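You operate a simulated robot arm through the tools that you are given. There is no shell and no other tool.

Carry out the task below with a simulated two-armed robot. There is one attempt and no reset: what you move stays moved.

TASK
Take the cap off the numbered bottle marked "59" on the shelf under the white tank taps and lay it down there. Put the bottle that says "leaf water" from the bare end of the folding table in the purple tray and the bottle labelled "pink water" on top of the brown wide teal-tape carton. Take the brown tin on the top of the trestle and put it away on the sill of the far window. The order is free. Set down upright: bottle, brown tin.

The check looks at the end state, three seconds after you hand in, the way a careful person would. Anything else that was tipped, shoved, dropped, spilled or broken makes it a failure. A push-on lid holds only when it is set on centred and level and pressed home; a screw cap is set on level and turned clockwise until tight.

THE ROBOT
Two 7-joint arms with fingered hands on one trunk, on a base that moves. Base frame: it is fixed to the floor where the robot stands at the start and does not move with it; the origin is under the middle of the robot, x ahead of it, y to its left, z up; the surface under the hand at the start is at about z = 530. Units: mm, degrees, N and s.
The left shoulder is at the start at [79, 152, 1062], the right one opposite. With the tool pointing down near the work surface each hand reaches from about 100 to 760 mm from the robot's upright axis, wherever it stands, measured 20 degrees to its own side. Places, roughly: brown tin [3250, -5750, 750]; orange-cap bottle, pink-cap bottle, teal-cap bottl [2250, -6750, 750]; purple tray [2500, -6750, 750]; sill of the far window (180x18 cm) [9180, 4420, 1280]; wide teal-tape carton [2250, -7000, 750]. Payload 3.8 kg a hand.
The TCP of each hand is the grasp point between the finger pads, 30 mm short of the fingertips. In the tool frame z runs along the fingers and y along their closing line. The gripper opens to 104 mm; its body begins 35 mm behind the TCP. The gripper is a hand of 5 fingers: y runs from the thumb to the fingers, the wrist lies at [-15, -104, -178] in the tool frame, and closing takes about 1.5 s.
Orientation is told as [roll, pitch, yaw] about the base's x, y, z axes, in that order, counted from this pose: with the fingers straight down and the wrist toward the robot, the tool's x, y and z point along [0, 1, 0], [1, 0, 0] and [0, 0, -1] of the base frame.

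THE INTERFACE
- The arms move only by the tool play_rows. It takes "left_increments", "right_increments" or both (then of equal length, played together; a hand with none holds still); each is a list that holds one entry, the list of rows, each a list of 7 numbers: the turn, a rotation vector about the base's x, y, z in degrees, then the shift along the base's x, y, z in mm, then the closure, from 0 (fully open) to 1 (shut). In form: [[[wx, wy, wz, x, y, z, fingers], ...]]. A call has 1 to 20 rows; each row is the pose to reach, as a shift and turn from the pose commanded when the call began. A row lasts 0.2 s, in which the tool goes at most 50 mm and 8.6 degrees; a call with a longer step from one row to the next is refused whole, and so is a gripper value outside its range. A pose out of reach is approached as far as the arm can. The call stops where the force on the tool passes 40 N (or 10 N more than at its start, if that is more) or the arm is blocked; 0.2 s more then pass. Each finger travels about 72 mm/s and halts on what it meets, pressing with about 25 N; the grip force reading is that of the motor and also rises with nothing between the fingers. The clock runs only during rows and for 0.2 s after the last one: add rows that repeat a pose to give the fingers time. The reply holds the time, the measured pose of the TCP, the force on the tool along the base axes, the opening and the grip force, in the units named above and with some noise, with the torque about the TCP (base axes, N m) and any sound that the robot's microphone picked up, and new pictures: "views" is both (left out), scene, wrist or none (wrist: the cameras of the hands that moved).
- Cameras (640 x 400 px; columns grow to the right, rows downward): "scene" is now at [192.9, 17.2, 1189.3]; the picture's right is [0.01, -1.00, -0.00], its down [-0.79, -0.01, -0.62] and it looks along [0.62, 0.01, -0.79] (base axes); focal length 251 px, centre (320, 200). "left" rides on the left gripper at [-80, -78, -141] in its tool frame; the picture's right is [-0.78, -0.30, 0.56], its down [0.53, -0.78, 0.33] and it looks along [0.33, 0.56, 0.76] (tool axes); focal length 247 px, centre (320, 200). "right" rides on the right gripper at [80, -78, -141] in its tool frame; the picture's right is [-0.78, 0.30, -0.56], its down [-0.54, -0.78, 0.33] and it looks along [-0.33, 0.56, 0.76] (tool axes); focal length 247 px, centre (320, 200). There is no depth. A picture from a camera that has moved, and an enlarged one, comes with that camera's place and axes in the base frame and with its lens. The place of the scene camera against the robot may be out by one fixed shift of up to 25 mm in any direction.
- move_column(by): moves the trunk up (or, below 0, down) by that many mm; the arms and the scene camera ride with it, the base frame stays. It gives what a move gives, with no picture.
- drive_base(legs): drives the robot by 1 to 6 legs, each [ahead, left, turn to the left] in mm, mm and degrees, along the robot's own axes; the way and the turn of a leg run together, so that a leg with both is an arc; at most 1500 mm and 180 degrees a leg. The arms and the cameras ride along, it lands a little off, and it stops where it bumps. It gives what a move gives, and a new picture of the scene camera.
- set_grasp(shape, hand): the hand has 5 fingers and takes this shape, open, in about a second: jaw (thumb against the fingers, like two jaws); tri (thumb and two fingers); tip (a fingertip pinch); poke (one finger out to press); point (the index stretched); flat (the hand flat); cup (the hand cupped); fist (a fist). The gripper value then closes the fingers along that shape, each until it touches; the sizes above hold for jaw. It gives what a move gives, with no picture.
- aim_head(pan, tilt): turns the head with the scene camera to pan (to the left, within 80 degrees either way) and tilt (down, from -29 to 69), counted from straight ahead of the robot (the tilt from the chest, where the trunk bows). It gives what a move gives, and a new picture of the scene camera.
- inspect(camera, box): a new picture of the part [left, top, right, bottom] of that camera's present view, enlarged. No time passes.
- hand_in(): hands the job in; it is judged then, once.

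Places have to be worked out from the pictures, the camera data and where the tool is seen. Open the grippers and draw the arms clear of the work before you hand the job in, unless the task says otherwise.

The tools are called after "Request:" by a JSON object that holds its "method" and its "body". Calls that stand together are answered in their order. play_rows: Moves the arms, as the interface text tells. Its arguments: {"type":"object","properties":{"left_increments":{"type":"array","items":{"type":"array","items":{"type":"array","items":{"type":"number"}}}},"right_increments":{"type":"array","items":{"type":"array","items":{"type":"array","items":{"type":"number"}}}},"views":{"type":"string","enum":["both","scene","wrist","none"]}},"required":[]} The other tools are called the same way: move_column (by) moves the trunk up or down; set_grasp (shape, hand) gives the hand a shape; drive_base (legs) drives the base; aim_head (pan, tilt) turns the head that bears the scene camera; inspect (camera, box) takes an enlarged picture of a part of a camera's view; hand_in () hands the job in.

At the start:

```text
t: 0.0
left_tcp_pos: [539.1, 276.6, 927.0]
left_ee_rot: [0.0, 0.0, 0.0]
left_wrist_force: [0.7, -0.5, 0.6]
left_ft_torque: [-0.03, 0.03, 0.02]
left_gripper_width: 103.8
left_finger_force: 0.0
left_shape: jaw
right_tcp_pos: [452.4, -206.3, 927.9]
right_ee_rot: [-0.1, 0.1, -0.1]
right_wrist_force: [0.6, 0.9, 0.1]
right_ft_torque: [-0.02, -0.04, 0.0]
right_gripper_width: 103.3
right_finger_force: 0.1
right_shape: jaw
trunk travel left (down, up): [-150.0, 306.0]
robot x, y, heading: [-3.4, -1.5, 0.2]
head pan, tilt (commanded): [0.6, 37.8]
```

scene: 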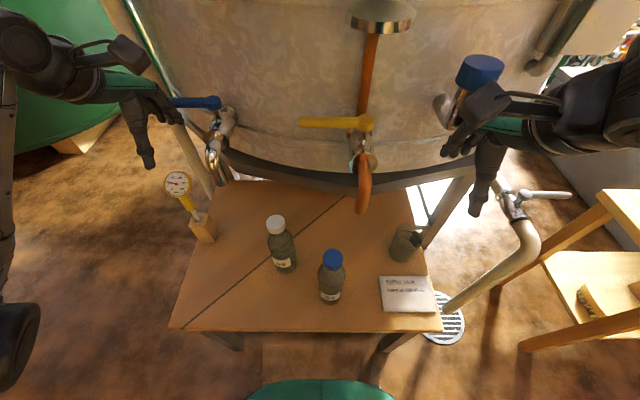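
right: 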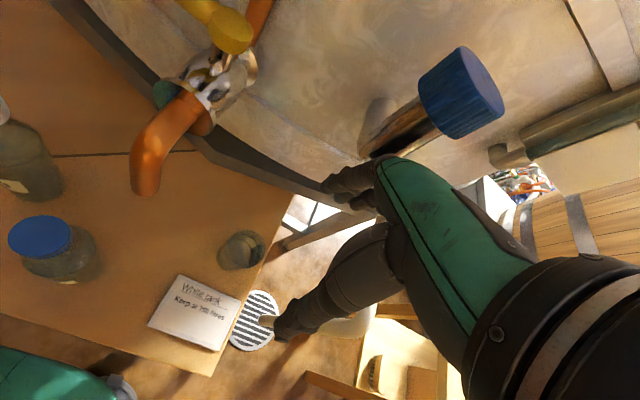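
left: 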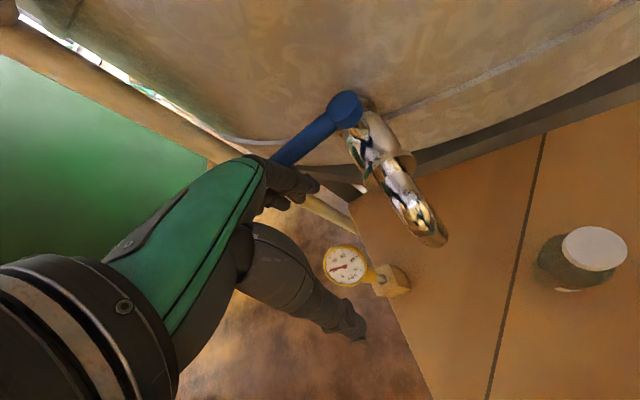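

The scene shows a shelf with a white-cap bottle, a blue-cap bottle and a small jar under the taps. I enlarge the picture to read the labels.

Request:
{"method": "inspect", "body": {"camera": "scene", "box": [240, 200, 360, 310]}}

Request:
{"method": "inspect", "body": {"camera": "scene", "box": [360, 210, 460, 320]}}

Request:
{"method": "inspect", "body": {"camera": "right", "box": [0, 80, 280, 360]}}

```text
3.64 times, centred on (300, 255) of scene
camera zoom: at [192.9, 17.2, 1189.3], right [0.01, -1.0, 0.0], down [-0.79, -0.01, -0.62], along [0.62, 0.01, -0.79], focal length 913 px, centre (393, 0)
```

zoom: 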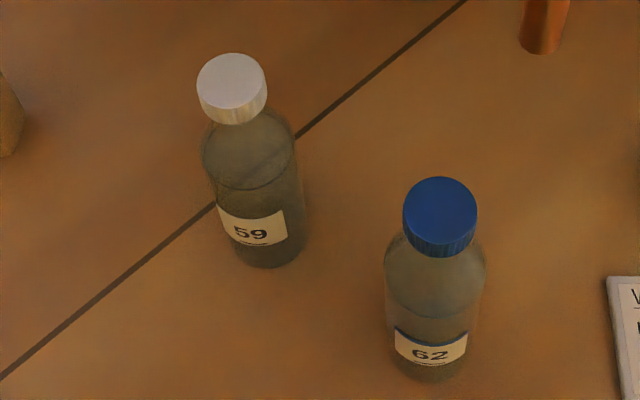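

```text
3.64 times, centred on (410, 265) of scene
camera zoom: at [192.9, 17.2, 1189.3], right [0.01, -1.0, 0.0], down [-0.79, -0.01, -0.62], along [0.62, 0.01, -0.79], focal length 913 px, centre (-7, -36)
```

zoom: 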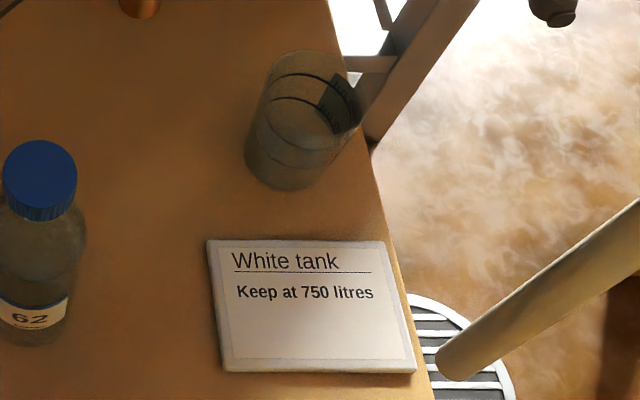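

```text
1.43 times, centred on (140, 220) of right
camera zoom: at [375.4, -127.5, 1068.6], right [0.29, -0.78, 0.56], down [-0.78, -0.53, -0.33], along [0.56, -0.34, -0.76], focal length 353 px, centre (577, 171)
```

zoom: 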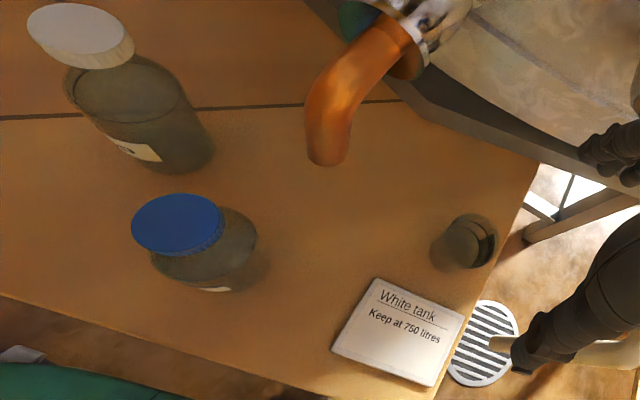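

The bottle marked 59 is the one with the white cap. Triangulating gives a cap top at about (480, 98, 738). I draw the left hand back from the taps and turn it so the fingers point forward and 30 degrees down with the closing line level, ready to hold the bottle body.

Request:
{"method": "play_rows", "body": {"left_increments": [[[0, 0, 0, -46, 0, -20, 0], [0, 0, 0, -92, 0, -40, 0], [0, 0, 0, -139, -10, -60, 0], [0, 0, 0, -139, -10, -80, 0], [3.6, -3.6, -6.2, -139, -10, -100, 0], [7.2, -7.2, -12.5, -139, -10, -107, 0], [10.8, -10.8, -18.7, -139, -10, -107, 0], [14.4, -14.4, -24.9, -139, -10, -107, 0], [18, -18, -31.2, -139, -10, -107, 0], [21.6, -21.6, -37.4, -139, -10, -107, 0], [25.1, -25.1, -43.6, -139, -10, -107, 0], [28.7, -28.7, -49.8, -139, -10, -107, 0], [32.3, -32.3, -56.1, -139, -10, -107, 0], [35.9, -35.9, -62.3, -139, -10, -107, 0], [39.5, -39.5, -68.5, -139, -10, -107, 0], [43.1, -43.1, -74.8, -139, -10, -107, 0], [46.7, -46.7, -81, -139, -10, -107, 0], [46.7, -46.7, -81, -139, -10, -107, 0]]]}}

```text
refused: row 1 steps farther than a row can; nothing moved
```

The first step was slightly over 50 mm, so I resend the same motion with smaller steps.

Request:
{"method": "play_rows", "body": {"left_increments": [[[0, 0, 0, -44, 0, -18, 0], [0, 0, 0, -88, 0, -36, 0], [0, 0, 0, -130, -5, -54, 0], [0, 0, 0, -139, -10, -80, 0], [3.6, -3.6, -6.2, -139, -10, -100, 0], [7.2, -7.2, -12.5, -139, -10, -107, 0], [10.8, -10.8, -18.7, -139, -10, -107, 0], [14.4, -14.4, -24.9, -139, -10, -107, 0], [18, -18, -31.2, -139, -10, -107, 0], [21.6, -21.6, -37.4, -139, -10, -107, 0], [25.1, -25.1, -43.6, -139, -10, -107, 0], [28.7, -28.7, -49.8, -139, -10, -107, 0], [32.3, -32.3, -56.1, -139, -10, -107, 0], [35.9, -35.9, -62.3, -139, -10, -107, 0], [39.5, -39.5, -68.5, -139, -10, -107, 0], [43.1, -43.1, -74.8, -139, -10, -107, 0], [46.7, -46.7, -81, -139, -10, -107, 0], [46.7, -46.7, -81, -139, -10, -107, 0]]]}}

```text
t: 3.8
left_tcp_pos: [400.1, 266.7, 820.7]
left_ee_rot: [60.1, 0.0, -90.0]
left_wrist_force: [0.0, -0.2, -0.3]
left_ft_torque: [0.02, -0.01, 0.01]
left_gripper_width: 103.6
left_finger_force: 0.2
left_shape: jaw
left hand out of reach, approached as far as the arm can: row 3, 4, 5, 6, 7, 8, 9, 10, 11, 12, 13, 14
right_tcp_pos: [452.5, -207.0, 927.6]
right_ee_rot: [0.0, 0.0, -0.1]
right_wrist_force: [0.2, 0.0, 0.3]
right_ft_torque: [0.0, 0.0, 0.0]
right_gripper_width: 103.6
right_finger_force: 0.1
right_shape: jaw
trunk travel left (down, up): [-150.0, 306.0]
robot x, y, heading: [-2.9, 2.1, -0.1]
head pan, tilt (commanded): [0.6, 37.8]
camera scene: at [192.7, 17.2, 1189.4], right [0.01, -1.0, 0.0], down [-0.79, -0.01, -0.62], along [0.62, 0.01, -0.79], focal length 251 px, centre (320, 200)
camera left: at [237.5, 344.9, 823.0], right [0.09, 0.3, -0.95], down [0.56, 0.78, 0.3], along [0.83, -0.56, -0.09], focal length 247 px, centre (320, 200)
```

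scene: 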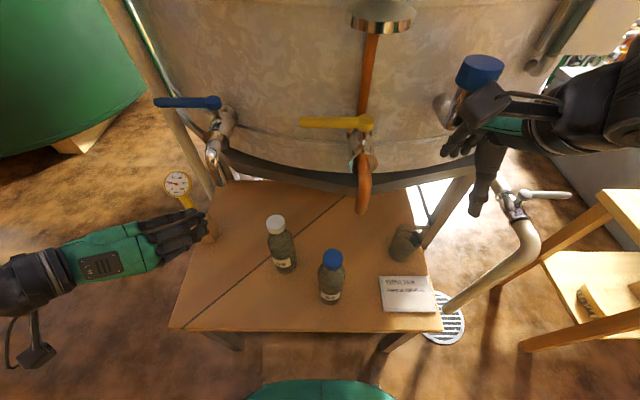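
left: 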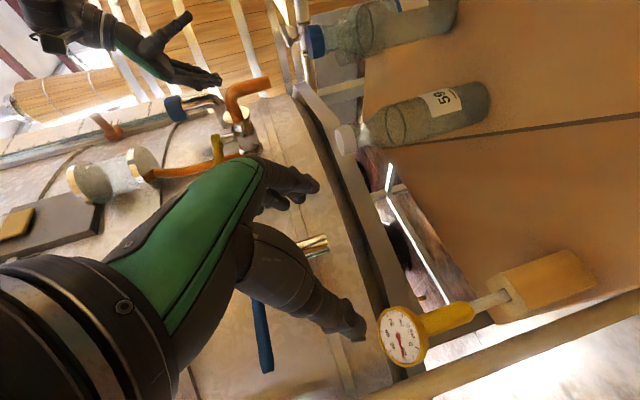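

The left hand reached the pose and its camera sees bottle 59 from the side. I enlarge that view to measure the body, neck and cap.

Request:
{"method": "inspect", "body": {"camera": "left", "box": [310, 60, 510, 185]}}

```text
3.20 times, centred on (410, 122) of left
camera zoom: at [237.5, 344.9, 823.0], right [0.09, 0.3, -0.95], down [0.56, 0.78, 0.3], along [0.83, -0.56, -0.09], focal length 790 px, centre (32, 448)
```

zoom: 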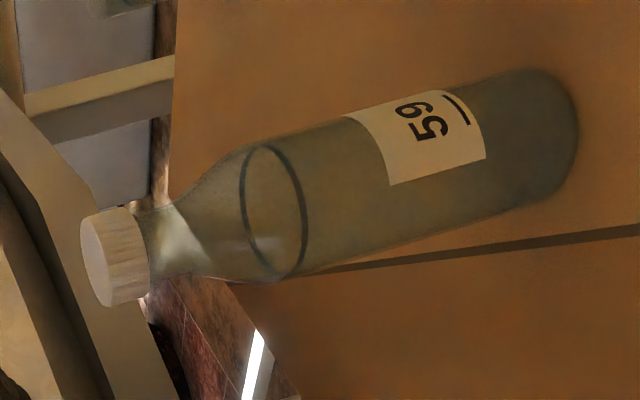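

Body is about 62 mm wide up to z≈665, with a 41 mm cap at z≈717–739. I take the left hand to a pre-grasp pose, yawed 30 degrees right, so it comes in from the left and stays clear of the blue-cap bottle.

Request:
{"method": "play_rows", "body": {"left_increments": [[[0, 0, -6, -4, -20, -35, 0], [0, 0, -12, -8, -42, -70, 0], [0, 0, -18, -12, -65, -105, 0], [0, 0, -24, -15, -88, -135, 0], [0, 0, -30, -18, -113, -156, 0], [0, 0, -30, -18, -113, -156, 0]]]}}

```text
t: 5.2
left_tcp_pos: [384.2, 152.3, 663.2]
left_ee_rot: [60.1, 0.0, -120.1]
left_wrist_force: [-1.2, -0.8, 0.1]
left_ft_torque: [0.01, 0.0, -0.01]
left_gripper_width: 103.7
left_finger_force: 0.2
left_shape: jaw
right_tcp_pos: [450.6, -207.6, 925.8]
right_ee_rot: [0.0, 0.0, 0.0]
right_wrist_force: [0.2, 0.0, -0.2]
right_ft_torque: [-0.03, -0.03, -0.02]
right_gripper_width: 103.7
right_finger_force: 0.0
right_shape: jaw
trunk travel left (down, up): [-150.0, 306.0]
robot x, y, heading: [-2.1, -2.0, 0.1]
head pan, tilt (commanded): [0.6, 37.8]
camera scene: at [192.5, 17.3, 1189.5], right [0.01, -1.0, 0.0], down [-0.79, -0.01, -0.62], along [0.62, 0.01, -0.79], focal length 251 px, centre (320, 200)
camera left: at [281.8, 300.1, 665.2], right [0.23, 0.21, -0.95], down [0.87, 0.39, 0.3], along [0.44, -0.9, -0.09], focal length 247 px, centre (320, 200)
```

scene: 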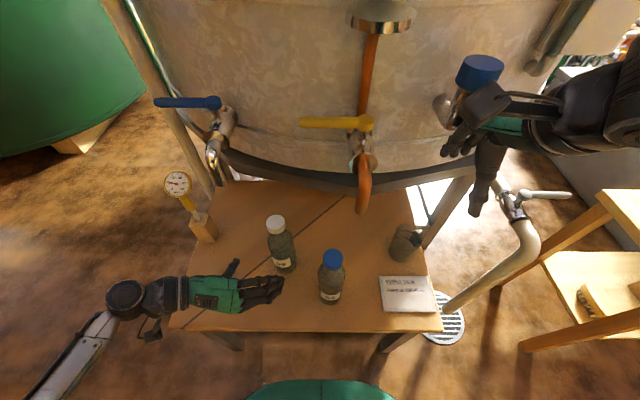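
left: 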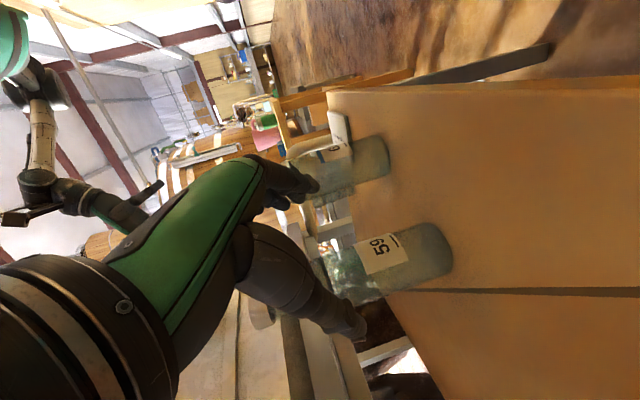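

Bottle 59 projects where I expected it in the left camera. I advance along the fingers so the bottle body enters the open hand.

Request:
{"method": "play_rows", "body": {"left_increments": [[[0, 0, 0, 20, -11, -13, 0], [0, 0, 0, 40, -22, -26, 0], [0, 0, 0, 60, -33, -39, 0], [0, 0, 0, 75, -43, -50, 0], [0, 0, 0, 88, -50, -58, 0], [0, 0, 0, 97, -56, -65, 0], [0, 0, 0, 97, -56, -65, 0]]]}}

```text
t: 6.8
left_tcp_pos: [479.6, 96.0, 598.9]
left_ee_rot: [59.9, 0.0, -120.0]
left_wrist_force: [-0.2, 0.8, 0.5]
left_ft_torque: [-0.04, -0.03, -0.02]
left_gripper_width: 103.6
left_finger_force: 0.1
left_shape: jaw
right_tcp_pos: [452.4, -206.0, 927.3]
right_ee_rot: [0.0, 0.1, -0.1]
right_wrist_force: [0.5, 0.0, 0.5]
right_ft_torque: [0.0, 0.01, -0.01]
right_gripper_width: 103.7
right_finger_force: 0.1
right_shape: jaw
trunk travel left (down, up): [-150.0, 306.0]
robot x, y, heading: [2.1, 0.5, 0.2]
head pan, tilt (commanded): [0.6, 37.8]
camera scene: at [192.6, 17.3, 1189.4], right [0.01, -1.0, 0.0], down [-0.79, -0.01, -0.62], along [0.62, 0.01, -0.79], focal length 251 px, centre (320, 200)
camera left: at [376.5, 244.5, 600.6], right [0.23, 0.21, -0.95], down [0.87, 0.39, 0.3], along [0.44, -0.89, -0.09], focal length 247 px, centre (320, 200)
```

scene: 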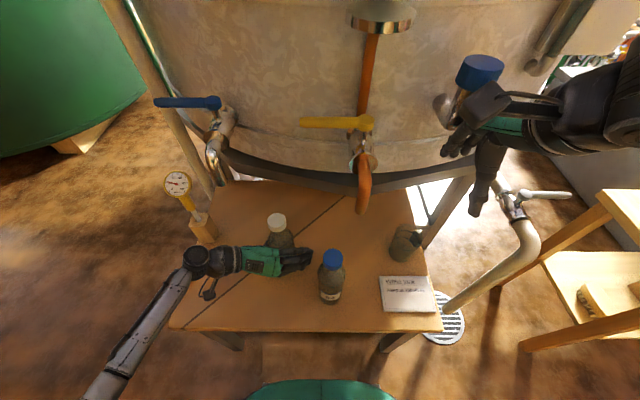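
left: 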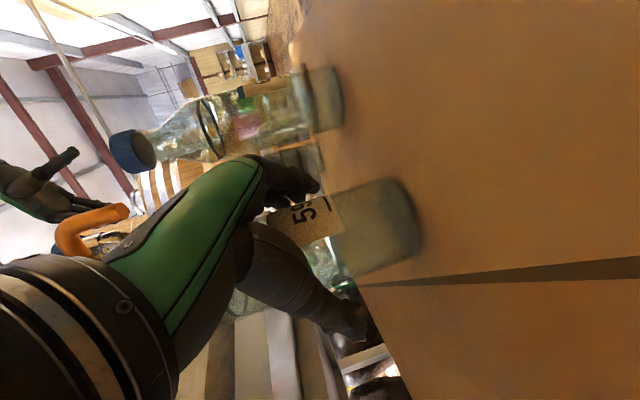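

The open hand straddles bottle 59 with the blue bottle clear, so I close the left fingers on the body.

Request:
{"method": "play_rows", "body": {"left_increments": [[[0, 0, 0, 0, 0, 0, 0.2], [0, 0, 0, 0, 0, 0, 0.4], [0, 0, 0, 0, 0, 0, 0.6], [0, 0, 0, 0, 0, 0, 0.8], [0, 0, 0, 0, 0, 0, 1], [0, 0, 0, 0, 0, 0, 1], [0, 0, 0, 0, 0, 0, 1], [0, 0, 0, 0, 0, 0, 1]]]}}

```text
t: 8.6
left_tcp_pos: [478.6, 96.2, 599.8]
left_ee_rot: [60.0, 0.0, -120.1]
left_wrist_force: [1.3, -0.1, 2.2]
left_ft_torque: [0.02, -0.12, 0.01]
left_gripper_width: 42.8
left_finger_force: 25.3
left_shape: jaw
right_tcp_pos: [451.9, -207.9, 927.4]
right_ee_rot: [0.0, 0.1, -0.1]
right_wrist_force: [-0.2, 1.2, -0.7]
right_ft_torque: [-0.03, -0.01, -0.02]
right_gripper_width: 103.7
right_finger_force: 0.1
right_shape: jaw
trunk travel left (down, up): [-150.0, 306.0]
robot x, y, heading: [0.9, 2.5, 0.0]
head pan, tilt (commanded): [0.6, 37.8]
camera scene: at [192.7, 17.2, 1189.4], right [0.01, -1.0, 0.0], down [-0.79, -0.01, -0.62], along [0.62, 0.01, -0.79], focal length 251 px, centre (320, 200)
camera left: at [376.5, 244.7, 600.8], right [0.23, 0.21, -0.95], down [0.87, 0.39, 0.3], along [0.44, -0.89, -0.09], focal length 247 px, centre (320, 200)
```

scene: 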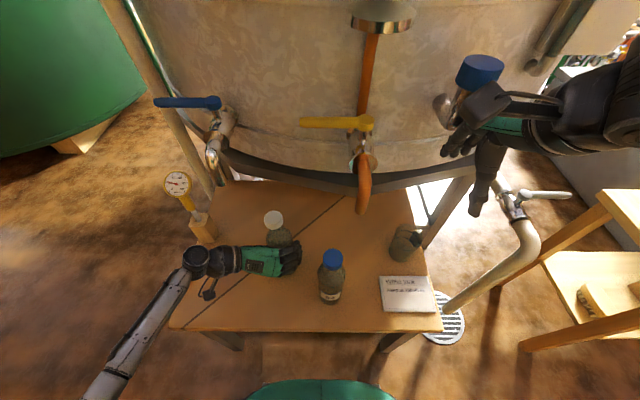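
left: 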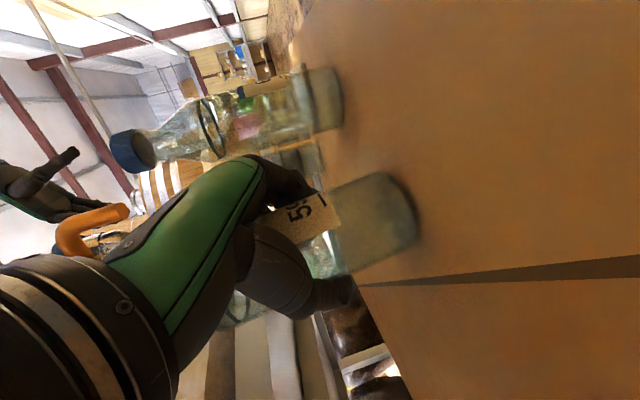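

The grip reads 25 N at 42.8 mm, and the cap seems to have shifted a few pixels. I enlarge the scene to see whether the bottle still stands straight.

Request:
{"method": "inspect", "body": {"camera": "scene", "box": [230, 190, 350, 300]}}

Request:
{"method": "inspect", "body": {"camera": "left", "box": [210, 130, 450, 340]}}

Request:
{"method": "inspect", "body": {"camera": "right", "box": [0, 60, 200, 300]}}

```text
3.64 times, centred on (290, 245) of scene
camera zoom: at [192.7, 17.2, 1189.4], right [0.01, -1.0, 0.0], down [-0.79, -0.01, -0.62], along [0.62, 0.01, -0.79], focal length 913 px, centre (429, 36)
```

zoom: 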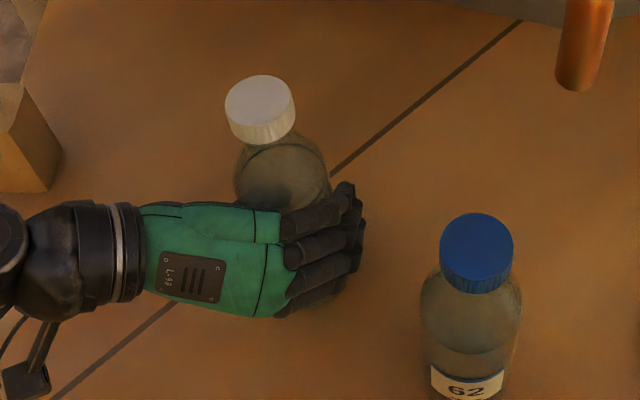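

```text
1.90 times, centred on (330, 235) of left
camera zoom: at [376.5, 244.7, 600.8], right [0.23, 0.21, -0.95], down [0.87, 0.39, 0.3], along [0.44, -0.89, -0.09], focal length 470 px, centre (301, 133)
```

zoom: 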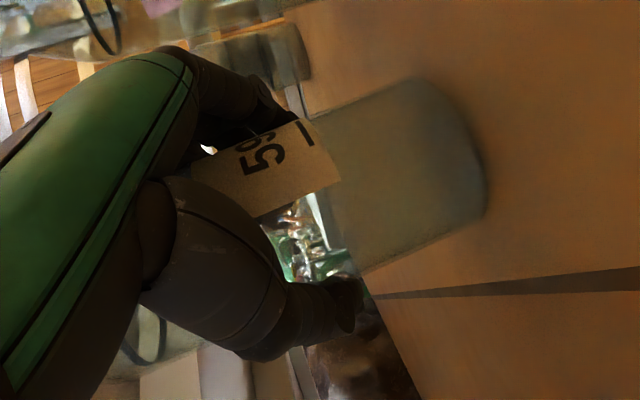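

```text
1.67 times, centred on (100, 180) of right
camera zoom: at [375.2, -127.6, 1068.7], right [0.29, -0.78, 0.56], down [-0.78, -0.53, -0.33], along [0.56, -0.34, -0.76], focal length 412 px, centre (687, 233)
```

zoom: 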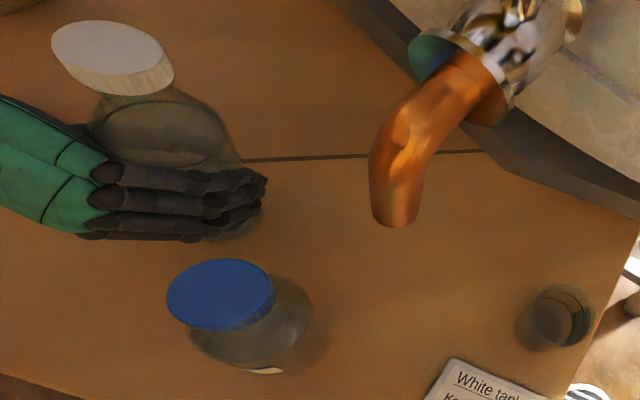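

The four fingers wrap the body and the thumb closes behind, but the bottle now leans about 4° forward-left. I turn the left hand back by that much to bring it upright again.

Request:
{"method": "play_rows", "body": {"left_increments": [[[1.1, -1.9, 0, 0, 0, 1, 1], [2.2, -3.8, 0, 0, 0, 1, 1], [2.2, -3.8, 0, 0, 0, 0, 1], [2.2, -3.8, 0, 0, 0, 0, 1]]]}}

Request:
{"method": "inspect", "body": {"camera": "left", "box": [210, 130, 450, 340]}}

Request:
{"method": "inspect", "body": {"camera": "right", "box": [0, 60, 200, 300]}}

```text
t: 9.6
left_tcp_pos: [477.7, 97.1, 599.9]
left_ee_rot: [62.2, 3.8, -120.0]
left_wrist_force: [0.2, 0.6, 0.3]
left_ft_torque: [0.02, -0.01, 0.02]
left_gripper_width: 42.7
left_finger_force: 25.1
left_shape: jaw
right_tcp_pos: [452.3, -206.0, 926.9]
right_ee_rot: [-0.1, 0.1, -0.1]
right_wrist_force: [-0.9, -0.2, 0.6]
right_ft_torque: [-0.01, -0.01, -0.01]
right_gripper_width: 103.8
right_finger_force: 0.0
right_shape: jaw
trunk travel left (down, up): [-150.0, 306.0]
robot x, y, heading: [0.3, 1.6, -0.3]
head pan, tilt (commanded): [0.6, 37.8]
camera scene: at [192.9, 17.2, 1189.3], right [0.01, -1.0, 0.0], down [-0.79, -0.01, -0.62], along [0.62, 0.01, -0.79], focal length 251 px, centre (320, 200)
camera left: at [376.3, 245.7, 600.2], right [0.29, 0.25, -0.92], down [0.85, 0.38, 0.37], along [0.44, -0.89, -0.1], focal length 247 px, centre (320, 200)
```

scene: 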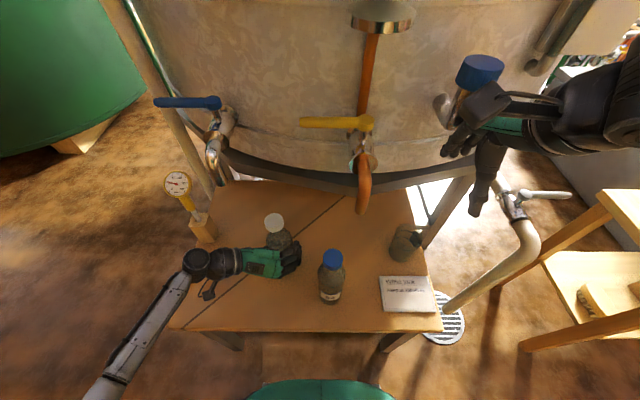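
left: 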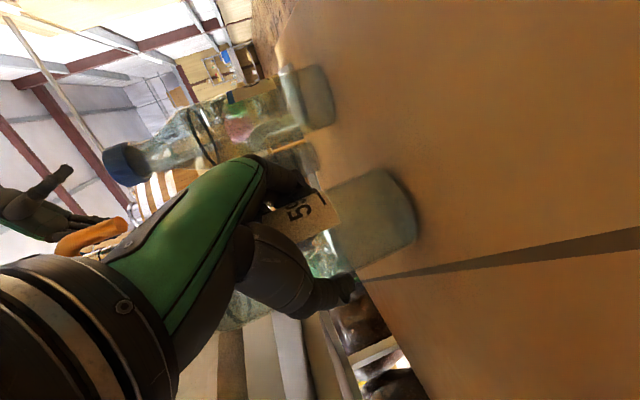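

```text
1.90 times, centred on (330, 235) of left
camera zoom: at [376.3, 245.7, 600.2], right [0.29, 0.25, -0.92], down [0.85, 0.38, 0.37], along [0.44, -0.89, -0.1], focal length 470 px, centre (301, 133)
```

zoom: 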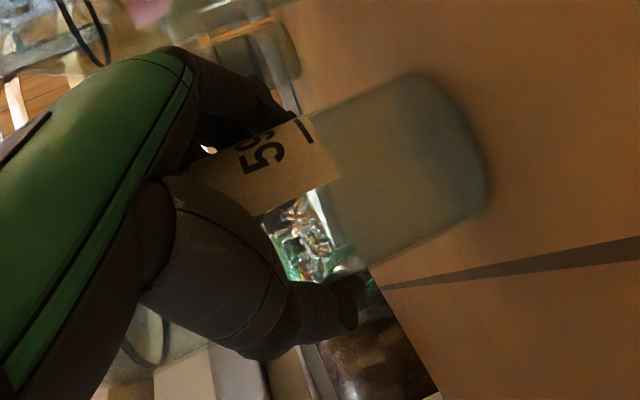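

```text
1.67 times, centred on (100, 180) of right
camera zoom: at [375.4, -127.6, 1068.6], right [0.29, -0.78, 0.56], down [-0.78, -0.53, -0.33], along [0.56, -0.34, -0.76], focal length 412 px, centre (687, 233)
```

zoom: 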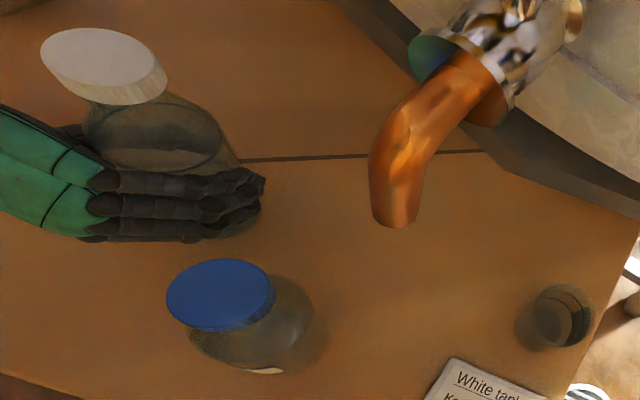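

Cap top is now at about (485, 104, 739) and the bottle is upright with negligible force. I take the right hand back from the taps, across, then forward to above the cap with yaw −30°, staying high.

Request:
{"method": "play_rows", "body": {"right_increments": [[[0, 0, 0, -48, 0, 0, 0], [0, 0, 0, -96, 0, 0, 0], [0, 0, 0, -142, 0, 0, 0], [0, 0, 0, -148, 45, 0, 0], [0, 0, -5, -150, 92, 0, 0], [0, 0, -10, -150, 138, 0, 0], [0, 0, -15, -150, 184, 0, 0], [0, 0, -20, -150, 230, 0, 0], [0, 0, -25, -145, 275, 0, 0], [0, 0, -30, -120, 310, 0, 0], [0, 0, -30, -75, 310, -5, 0], [0, 0, -30, -30, 310, -15, 0], [0, 0, -30, 10, 310, -30, 0], [0, 0, -30, 33, 310, -50, 0], [0, 0, -30, 33, 310, -80, 0], [0, 0, -30, 33, 310, -80, 0]]]}}

```text
t: 13.0
left_tcp_pos: [476.7, 96.5, 601.0]
left_ee_rot: [62.3, 3.9, -119.9]
left_wrist_force: [0.2, 0.5, -0.8]
left_ft_torque: [-0.03, -0.04, 0.02]
left_gripper_width: 42.6
left_finger_force: 24.9
left_shape: jaw
right_tcp_pos: [461.7, -71.7, 877.1]
right_ee_rot: [0.0, 0.0, -30.0]
right_wrist_force: [-15.7, -0.8, 4.2]
right_ft_torque: [-0.06, -0.04, -0.34]
right_gripper_width: 102.1
right_finger_force: 0.0
right_shape: jaw
right hand out of reach, approached as far as the arm can: row 1, 2, 3, 4, 5, 6, 7, 8, 9, 10, 11, 12, 13, 14, 15, 16
trunk travel left (down, up): [-150.0, 306.0]
robot x, y, heading: [-1.0, 0.1, -0.2]
head pan, tilt (commanded): [0.6, 37.8]
camera scene: at [189.7, 17.3, 1189.9], right [0.01, -1.0, 0.0], down [-0.78, -0.01, -0.62], along [0.62, 0.01, -0.78], focal length 251 px, centre (320, 200)
camera right: at [435.8, 36.0, 1018.8], right [-0.13, -0.82, 0.56], down [-0.94, -0.08, -0.33], along [0.31, -0.57, -0.76], focal length 247 px, centre (320, 200)
```

scene: 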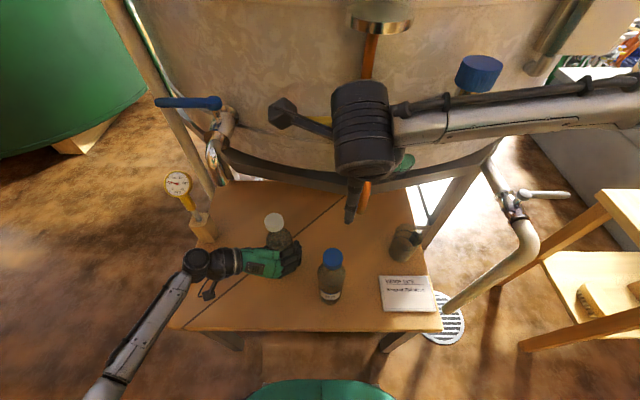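
right: 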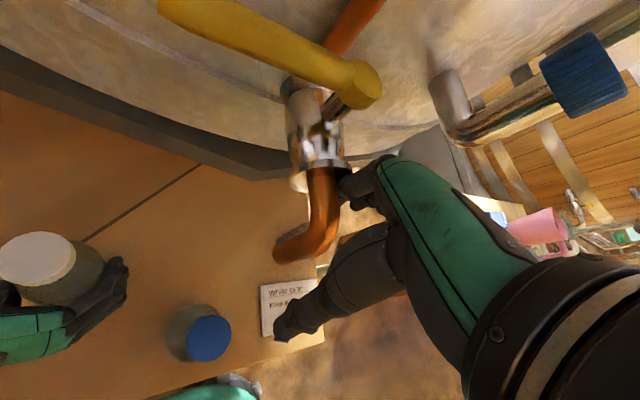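

The right arm could not fold back at that height, so the hand slid sideways and is now straddling the orange spout (force −15.7 N in x). The yellow handle still lies where it was. I back out the way it came in, in small steps.

Request:
{"method": "play_rows", "body": {"right_increments": [[[0, 0, 0, -15, -26, 0, 0], [0, 0, 0, -30, -52, 0, 0], [0, 0, 0, -40, -78, 0, 0]]]}}

```text
t: 13.8
left_tcp_pos: [478.1, 96.6, 599.4]
left_ee_rot: [62.0, 3.9, -120.0]
left_wrist_force: [-0.2, -0.8, -1.0]
left_ft_torque: [-0.01, 0.0, 0.03]
left_gripper_width: 42.4
left_finger_force: 25.2
left_shape: jaw
right_tcp_pos: [422.2, -151.4, 878.4]
right_ee_rot: [0.0, 0.0, -30.1]
right_wrist_force: [0.8, -0.5, -0.2]
right_ft_torque: [0.0, 0.02, -0.04]
right_gripper_width: 103.8
right_finger_force: 0.1
right_shape: jaw
trunk travel left (down, up): [-150.0, 306.0]
robot x, y, heading: [-0.9, 1.2, 0.1]
head pan, tilt (commanded): [0.6, 37.8]
camera scene: at [192.5, 16.7, 1189.4], right [0.01, -1.0, 0.0], down [-0.79, -0.01, -0.62], along [0.62, 0.01, -0.79], focal length 251 px, centre (320, 200)
camera right: at [396.3, -42.3, 1020.3], right [-0.13, -0.82, 0.56], down [-0.94, -0.07, -0.33], along [0.31, -0.57, -0.76], focal length 247 px, centre (320, 200)
```

scene: 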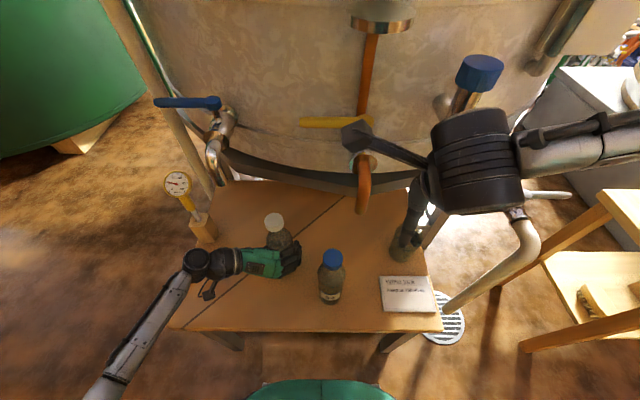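
right: 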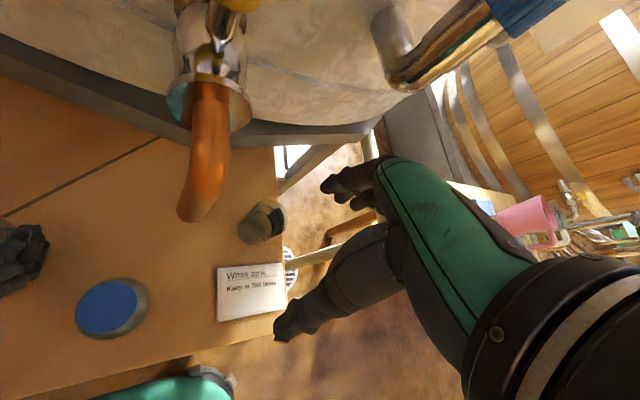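

The hand is free again with no force, and the tap and yellow handle look unchanged. I turn it to yaw about +90 here, where the wrist sits to the right, so I can pass in front of the spout.

Request:
{"method": "play_rows", "body": {"right_increments": [[[0, 0, 8, -5, -8, -10, 0], [0, 0, 16, -10, -15, -20, 0], [0, 0, 24, -15, -20, -30, 0], [0, 0, 32, -20, -24, -40, 0], [0, 0, 40, -25, -24, -48, 0], [0, 0, 48, -28, -24, -48, 0], [0, 0, 56, -28, -24, -48, 0], [0, 0, 64, -28, -24, -48, 0], [0, 0, 72, -28, -24, -48, 0], [0, 0, 80, -28, -24, -48, 0], [0, 0, 88, -30, -24, -48, 0], [0, 0, 96, -32, -24, -48, 0], [0, 0, 104, -35, -24, -48, 0], [0, 0, 112, -37, -24, -48, 0], [0, 0, 120, -37, -24, -48, 0], [0, 0, 120, -37, -24, -48, 0]]]}}

```text
t: 17.2
left_tcp_pos: [478.8, 97.6, 599.3]
left_ee_rot: [62.2, 3.8, -120.0]
left_wrist_force: [0.0, 0.7, -0.2]
left_ft_torque: [0.0, -0.03, -0.01]
left_gripper_width: 42.3
left_finger_force: 24.9
left_shape: jaw
right_tcp_pos: [383.8, -175.9, 829.5]
right_ee_rot: [0.1, -0.1, 90.0]
right_wrist_force: [-0.9, 0.6, -0.1]
right_ft_torque: [-0.02, -0.05, -0.05]
right_gripper_width: 103.9
right_finger_force: 0.1
right_shape: jaw
right hand out of reach, approached as far as the arm can: row 2, 3, 4, 5, 6, 7, 8
trunk travel left (down, up): [-150.0, 306.0]
robot x, y, heading: [-0.6, -0.5, -0.1]
head pan, tilt (commanded): [0.6, 37.8]
camera scene: at [192.6, 17.1, 1189.4], right [0.01, -1.0, 0.0], down [-0.79, -0.01, -0.62], along [0.62, 0.01, -0.79], focal length 251 px, centre (320, 200)
camera right: at [304.6, -254.2, 972.0], right [0.78, 0.3, 0.56], down [0.53, -0.78, -0.33], along [0.33, 0.56, -0.76], focal length 247 px, centre (320, 200)
```

scene: 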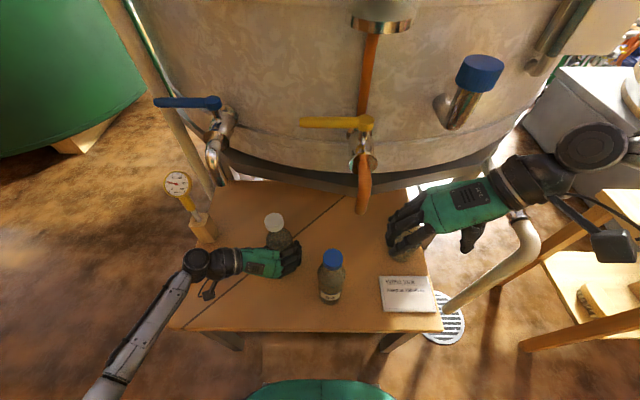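
right: 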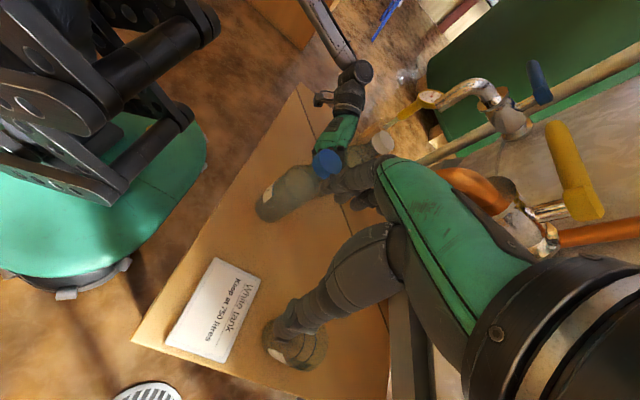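

Yaw 90 is reached and nothing was disturbed. I now pass in front of the spout along +y at x≈376, keeping above the blue cap.

Request:
{"method": "play_rows", "body": {"right_increments": [[[0, 0, 0, -6, 40, 0, 0], [0, 0, 0, -8, 80, 0, 0], [0, 0, 0, -8, 120, 0, 0], [0, 0, 0, -8, 160, 0, 0], [0, 0, 0, -8, 200, 0, 0], [0, 0, 0, -8, 240, 0, 0], [0, 0, 0, -8, 280, 0, 0], [0, 0, 0, -8, 280, 0, 0]]]}}

```text
t: 19.0
left_tcp_pos: [478.5, 96.3, 599.0]
left_ee_rot: [62.1, 3.7, -120.0]
left_wrist_force: [0.0, 0.7, -0.4]
left_ft_torque: [0.01, 0.02, 0.0]
left_gripper_width: 42.3
left_finger_force: 24.8
left_shape: jaw
right_tcp_pos: [368.2, 65.4, 841.3]
right_ee_rot: [0.0, -0.1, 90.0]
right_wrist_force: [-0.3, 0.7, -0.5]
right_ft_torque: [-0.01, -0.01, -0.02]
right_gripper_width: 103.8
right_finger_force: 0.0
right_shape: jaw
right hand out of reach, approached as far as the arm can: row 6, 7, 8
trunk travel left (down, up): [-150.0, 306.0]
robot x, y, heading: [0.8, 1.9, 0.0]
head pan, tilt (commanded): [0.6, 37.8]
camera scene: at [193.2, 17.3, 1189.3], right [0.01, -1.0, 0.0], down [-0.79, -0.01, -0.62], along [0.62, 0.01, -0.79], focal length 251 px, centre (320, 200)
camera right: at [289.8, -14.4, 982.8], right [0.78, 0.29, 0.56], down [0.53, -0.78, -0.33], along [0.34, 0.56, -0.76], focal length 247 px, centre (320, 200)
```

scene: 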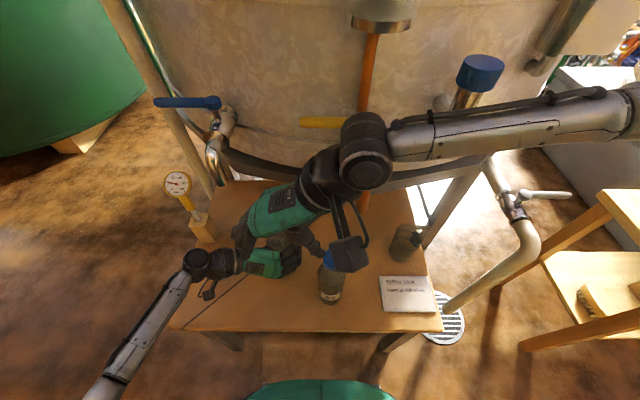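
right: 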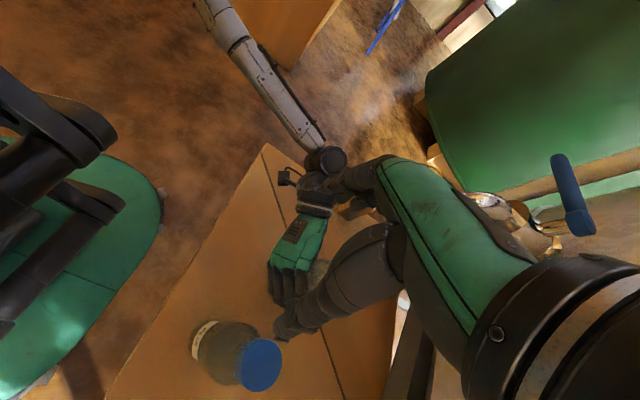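

Now at (368, 65, 841) with no contact. I turn the yaw back toward 26° while moving forward and left to sit above the cap, still high.

Request:
{"method": "play_rows", "body": {"right_increments": [[[0, 0, -8, 10, 4, 0, 0], [0, 0, -16, 22, 9, 0, 0], [0, 0, -24, 36, 14, 0, 0], [0, 0, -32, 52, 19, 0, 0], [0, 0, -40, 68, 24, 0, 0], [0, 0, -48, 85, 29, 0, 0], [0, 0, -56, 102, 34, 0, 0], [0, 0, -64, 117, 39, -10, 0], [0, 0, -64, 117, 39, -20, 0], [0, 0, -64, 117, 39, -20, 0]]]}}

```text
t: 21.2
left_tcp_pos: [478.8, 97.9, 599.6]
left_ee_rot: [62.2, 3.7, -120.0]
left_wrist_force: [-0.5, 0.4, -1.0]
left_ft_torque: [0.03, -0.04, 0.01]
left_gripper_width: 42.5
left_finger_force: 24.8
left_shape: jaw
right_tcp_pos: [474.1, 18.5, 845.5]
right_ee_rot: [-0.1, 0.0, 25.9]
right_wrist_force: [-0.3, 0.0, 0.3]
right_ft_torque: [0.0, 0.02, 0.0]
right_gripper_width: 103.9
right_finger_force: 0.1
right_shape: jaw
right hand out of reach, approached as far as the arm can: row 1, 2, 3, 4, 5, 6, 7, 8, 9, 10
trunk travel left (down, up): [-150.0, 306.0]
robot x, y, heading: [-3.5, -1.0, 0.1]
head pan, tilt (commanded): [0.6, 37.8]
camera scene: at [193.0, 17.3, 1189.3], right [0.01, -1.0, 0.0], down [-0.79, -0.01, -0.62], along [0.62, 0.01, -0.79], focal length 251 px, centre (320, 200)
camera right: at [369.9, 56.1, 986.6], right [0.6, -0.57, 0.56], down [-0.47, -0.82, -0.33], along [0.65, -0.06, -0.76], focal length 247 px, centre (320, 200)
```

scene: 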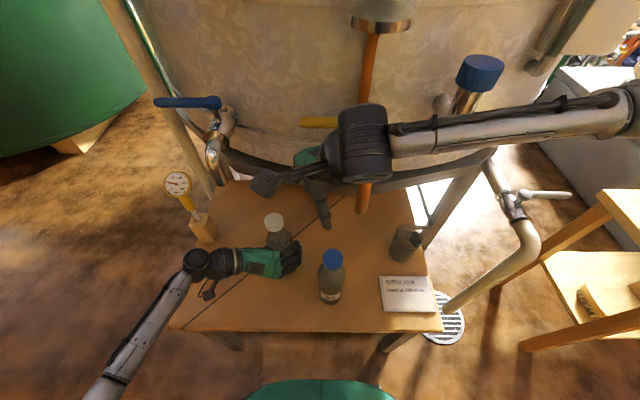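
right: 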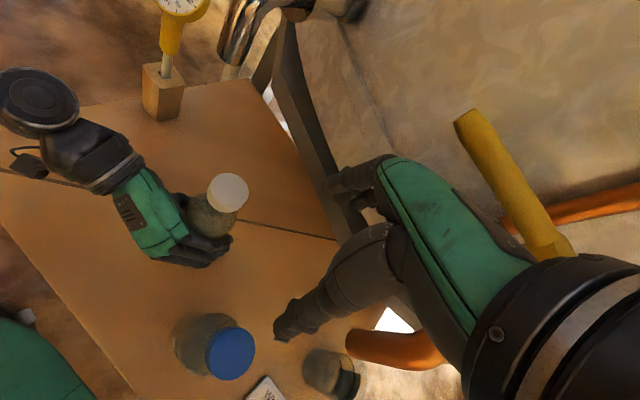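

The right arm cannot reach as far left as the bottle with its fingers down, and its elbow is near the blue knob. I bring it back the same way, and afterwards I will re-station the base further left so the bottle lies in the right arm's workspace.

Request:
{"method": "play_rows", "body": {"right_increments": [[[0, 0, 8, -14, 0, 0, 0], [0, 0, 16, -28, 0, 0, 0], [0, 0, 24, -42, 0, 0, 0], [0, 0, 32, -56, 0, 0, 0], [0, 0, 40, -70, 0, 0, 0], [0, 0, 48, -84, 0, 0, 0], [0, 0, 56, -96, 0, -5, 0], [0, 0, 64, -99, 0, -10, 0], [0, 0, 64, -99, -40, -14, 0], [0, 0, 64, -99, -80, -14, 0], [0, 0, 64, -99, -120, -14, 0], [0, 0, 64, -99, -160, -14, 0], [0, 0, 64, -94, -195, -14, 0], [0, 0, 64, -94, -195, -14, 0]]]}}

Request:
{"method": "play_rows", "body": {"left_increments": [[[0, 0, 0, 0, 0, 0, 0.7], [0, 0, 0, 0, 0, 0, 0.4], [0, 0, 0, 0, 0, 0, 0.2], [0, 0, 0, 0, 0, 0, 0], [0, 0, 0, 0, 0, 0, 0], [0, 0, 0, 0, 0, 0, 0], [0, 0, 0, 0, 0, 0, 0]]]}}

```text
t: 24.2
left_tcp_pos: [479.0, 97.2, 599.2]
left_ee_rot: [62.0, 3.8, -120.0]
left_wrist_force: [-0.6, 0.2, -0.8]
left_ft_torque: [0.02, -0.03, -0.02]
left_gripper_width: 42.3
left_finger_force: 25.1
left_shape: jaw
right_tcp_pos: [381.5, -177.1, 835.7]
right_ee_rot: [0.0, 0.0, 89.9]
right_wrist_force: [0.5, 0.4, -0.1]
right_ft_torque: [-0.01, 0.01, 0.02]
right_gripper_width: 103.8
right_finger_force: 0.0
right_shape: jaw
trunk travel left (down, up): [-150.0, 306.0]
robot x, y, heading: [-0.1, 2.9, -0.2]
head pan, tilt (commanded): [0.6, 37.8]
camera scene: at [193.1, 17.7, 1189.3], right [0.01, -1.0, 0.0], down [-0.79, -0.01, -0.62], along [0.62, 0.01, -0.79], focal length 251 px, centre (320, 200)
camera right: at [302.3, -254.2, 977.4], right [0.78, 0.3, 0.56], down [0.53, -0.78, -0.33], along [0.33, 0.56, -0.76], focal length 247 px, centre (320, 200)
```

scene: 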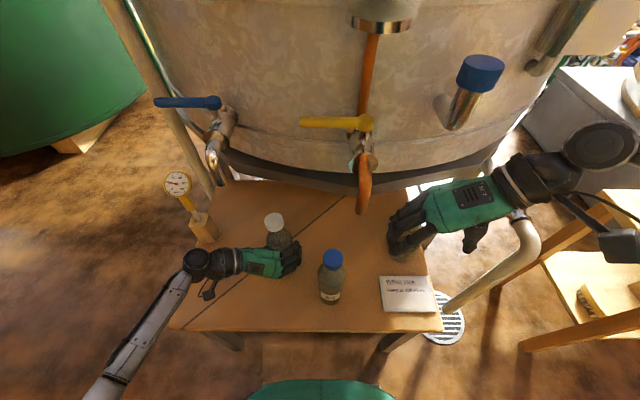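
right: 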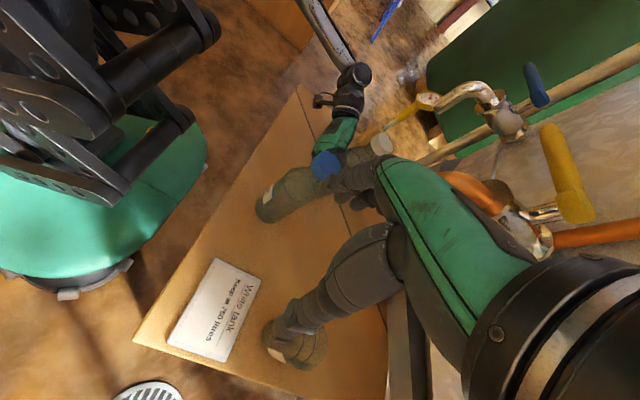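

```text
t: 25.8
left_tcp_pos: [479.0, 97.3, 599.7]
left_ee_rot: [62.1, 3.8, -120.0]
left_wrist_force: [0.3, 0.2, 0.0]
left_ft_torque: [0.02, 0.02, -0.01]
left_gripper_width: 103.6
left_finger_force: 0.1
left_shape: jaw
right_tcp_pos: [381.9, -176.5, 836.3]
right_ee_rot: [0.1, 0.1, 89.8]
right_wrist_force: [-0.4, 0.6, 0.7]
right_ft_torque: [0.01, 0.0, 0.02]
right_gripper_width: 104.1
right_finger_force: 0.1
right_shape: jaw
trunk travel left (down, up): [-150.0, 306.0]
robot x, y, heading: [2.1, -0.8, 0.0]
head pan, tilt (commanded): [0.6, 37.8]
camera scene: at [192.8, 17.2, 1189.4], right [0.01, -1.0, 0.0], down [-0.79, -0.01, -0.62], along [0.62, 0.01, -0.79], focal length 251 px, centre (320, 200)
camera left: at [376.4, 245.6, 600.3], right [0.29, 0.25, -0.92], down [0.85, 0.38, 0.37], along [0.44, -0.89, -0.1], focal length 247 px, centre (320, 200)
```

scene: 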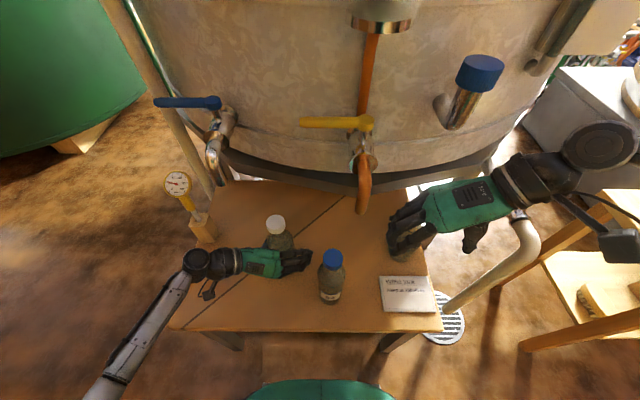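
left: 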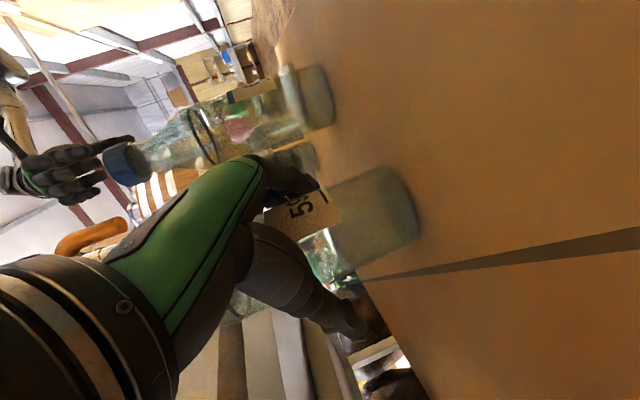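

Bottle 59 stands free after release. I withdraw the left hand back along its fingers, then up and out to the side.

Request:
{"method": "play_rows", "body": {"left_increments": [[[0, 0, 0, -25, 13, 15, 0], [0, 0, 0, -50, 26, 30, 0], [0, 0, 0, -78, 41, 46, 0], [0, 0, 0, -105, 56, 63, 0], [0, 0, 0, -110, 80, 95, 0], [0, 0, 0, -110, 105, 130, 0], [0, 0, 0, -105, 130, 165, 0], [0, 0, 0, -100, 150, 200, 0], [0, 0, 0, -95, 170, 215, 0], [0, 0, 0, -95, 170, 215, 0]]]}}

```text
t: 28.0
left_tcp_pos: [385.2, 267.5, 816.4]
left_ee_rot: [62.2, 3.8, -120.0]
left_wrist_force: [0.4, -0.3, 0.7]
left_ft_torque: [0.01, 0.05, 0.02]
left_gripper_width: 103.9
left_finger_force: 0.0
left_shape: jaw
right_tcp_pos: [380.7, -175.8, 835.6]
right_ee_rot: [0.0, 0.1, 89.9]
right_wrist_force: [0.3, 0.8, 0.5]
right_ft_torque: [0.03, -0.01, 0.02]
right_gripper_width: 103.8
right_finger_force: 0.1
right_shape: jaw
trunk travel left (down, up): [-150.0, 306.0]
robot x, y, heading: [0.2, 1.4, -0.2]
head pan, tilt (commanded): [0.6, 37.8]
camera scene: at [192.6, 17.1, 1189.4], right [0.01, -1.0, 0.0], down [-0.79, -0.01, -0.62], along [0.62, 0.01, -0.79], focal length 251 px, centre (320, 200)
camera left: at [283.2, 415.9, 817.9], right [0.29, 0.25, -0.92], down [0.85, 0.38, 0.37], along [0.44, -0.89, -0.1], focal length 247 px, centre (320, 200)
```

scene: 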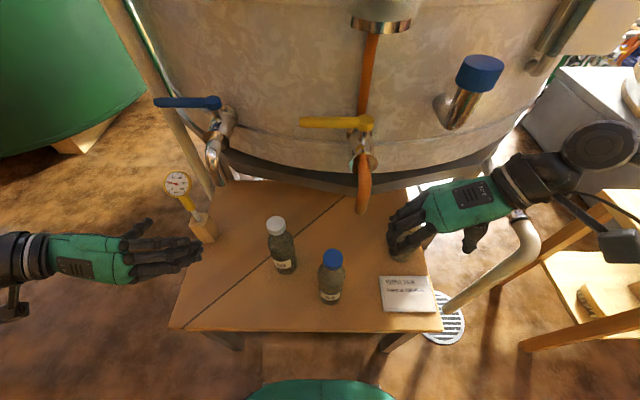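
left: 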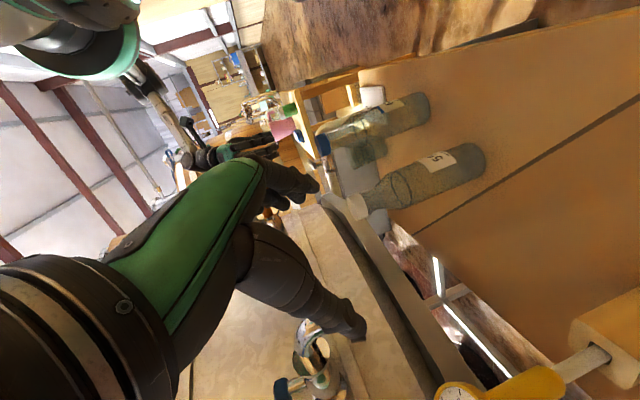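

Both arms are clear of everything. I drive back 60 mm and then left 180 mm, so that bottle 59 lies slightly to the right of the robot's centre line.

Request:
{"method": "drive_base", "body": {"legs": [[-60, 0, 0], [0, 180, 0]]}}

```text
t: 30.1
left_tcp_pos: [325.7, 449.3, 817.8]
left_ee_rot: [62.1, 3.9, -120.1]
left_wrist_force: [0.0, -0.6, -0.7]
left_ft_torque: [-0.03, -0.01, 0.01]
left_gripper_width: 103.8
left_finger_force: 0.1
left_shape: jaw
right_tcp_pos: [319.9, 6.0, 835.8]
right_ee_rot: [0.0, 0.0, 89.8]
right_wrist_force: [0.4, 0.4, 0.3]
right_ft_torque: [-0.02, 0.0, 0.01]
right_gripper_width: 103.8
right_finger_force: 0.0
right_shape: jaw
trunk travel left (down, up): [-150.0, 306.0]
robot x, y, heading: [-61.7, 183.1, 0.0]
head pan, tilt (commanded): [0.6, 37.8]
camera scene: at [132.1, 199.8, 1189.4], right [0.01, -1.0, 0.0], down [-0.79, -0.01, -0.62], along [0.62, 0.01, -0.79], focal length 251 px, centre (320, 200)
```

scene: 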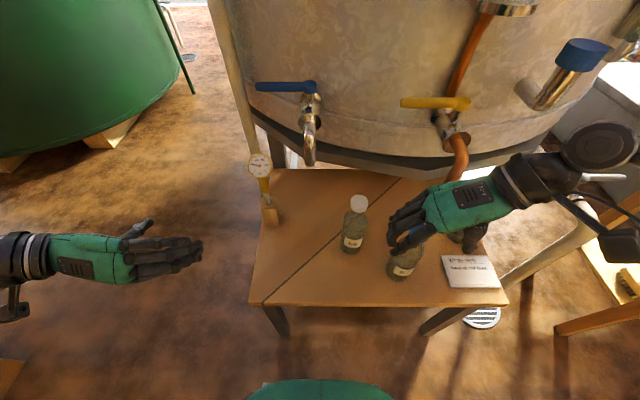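

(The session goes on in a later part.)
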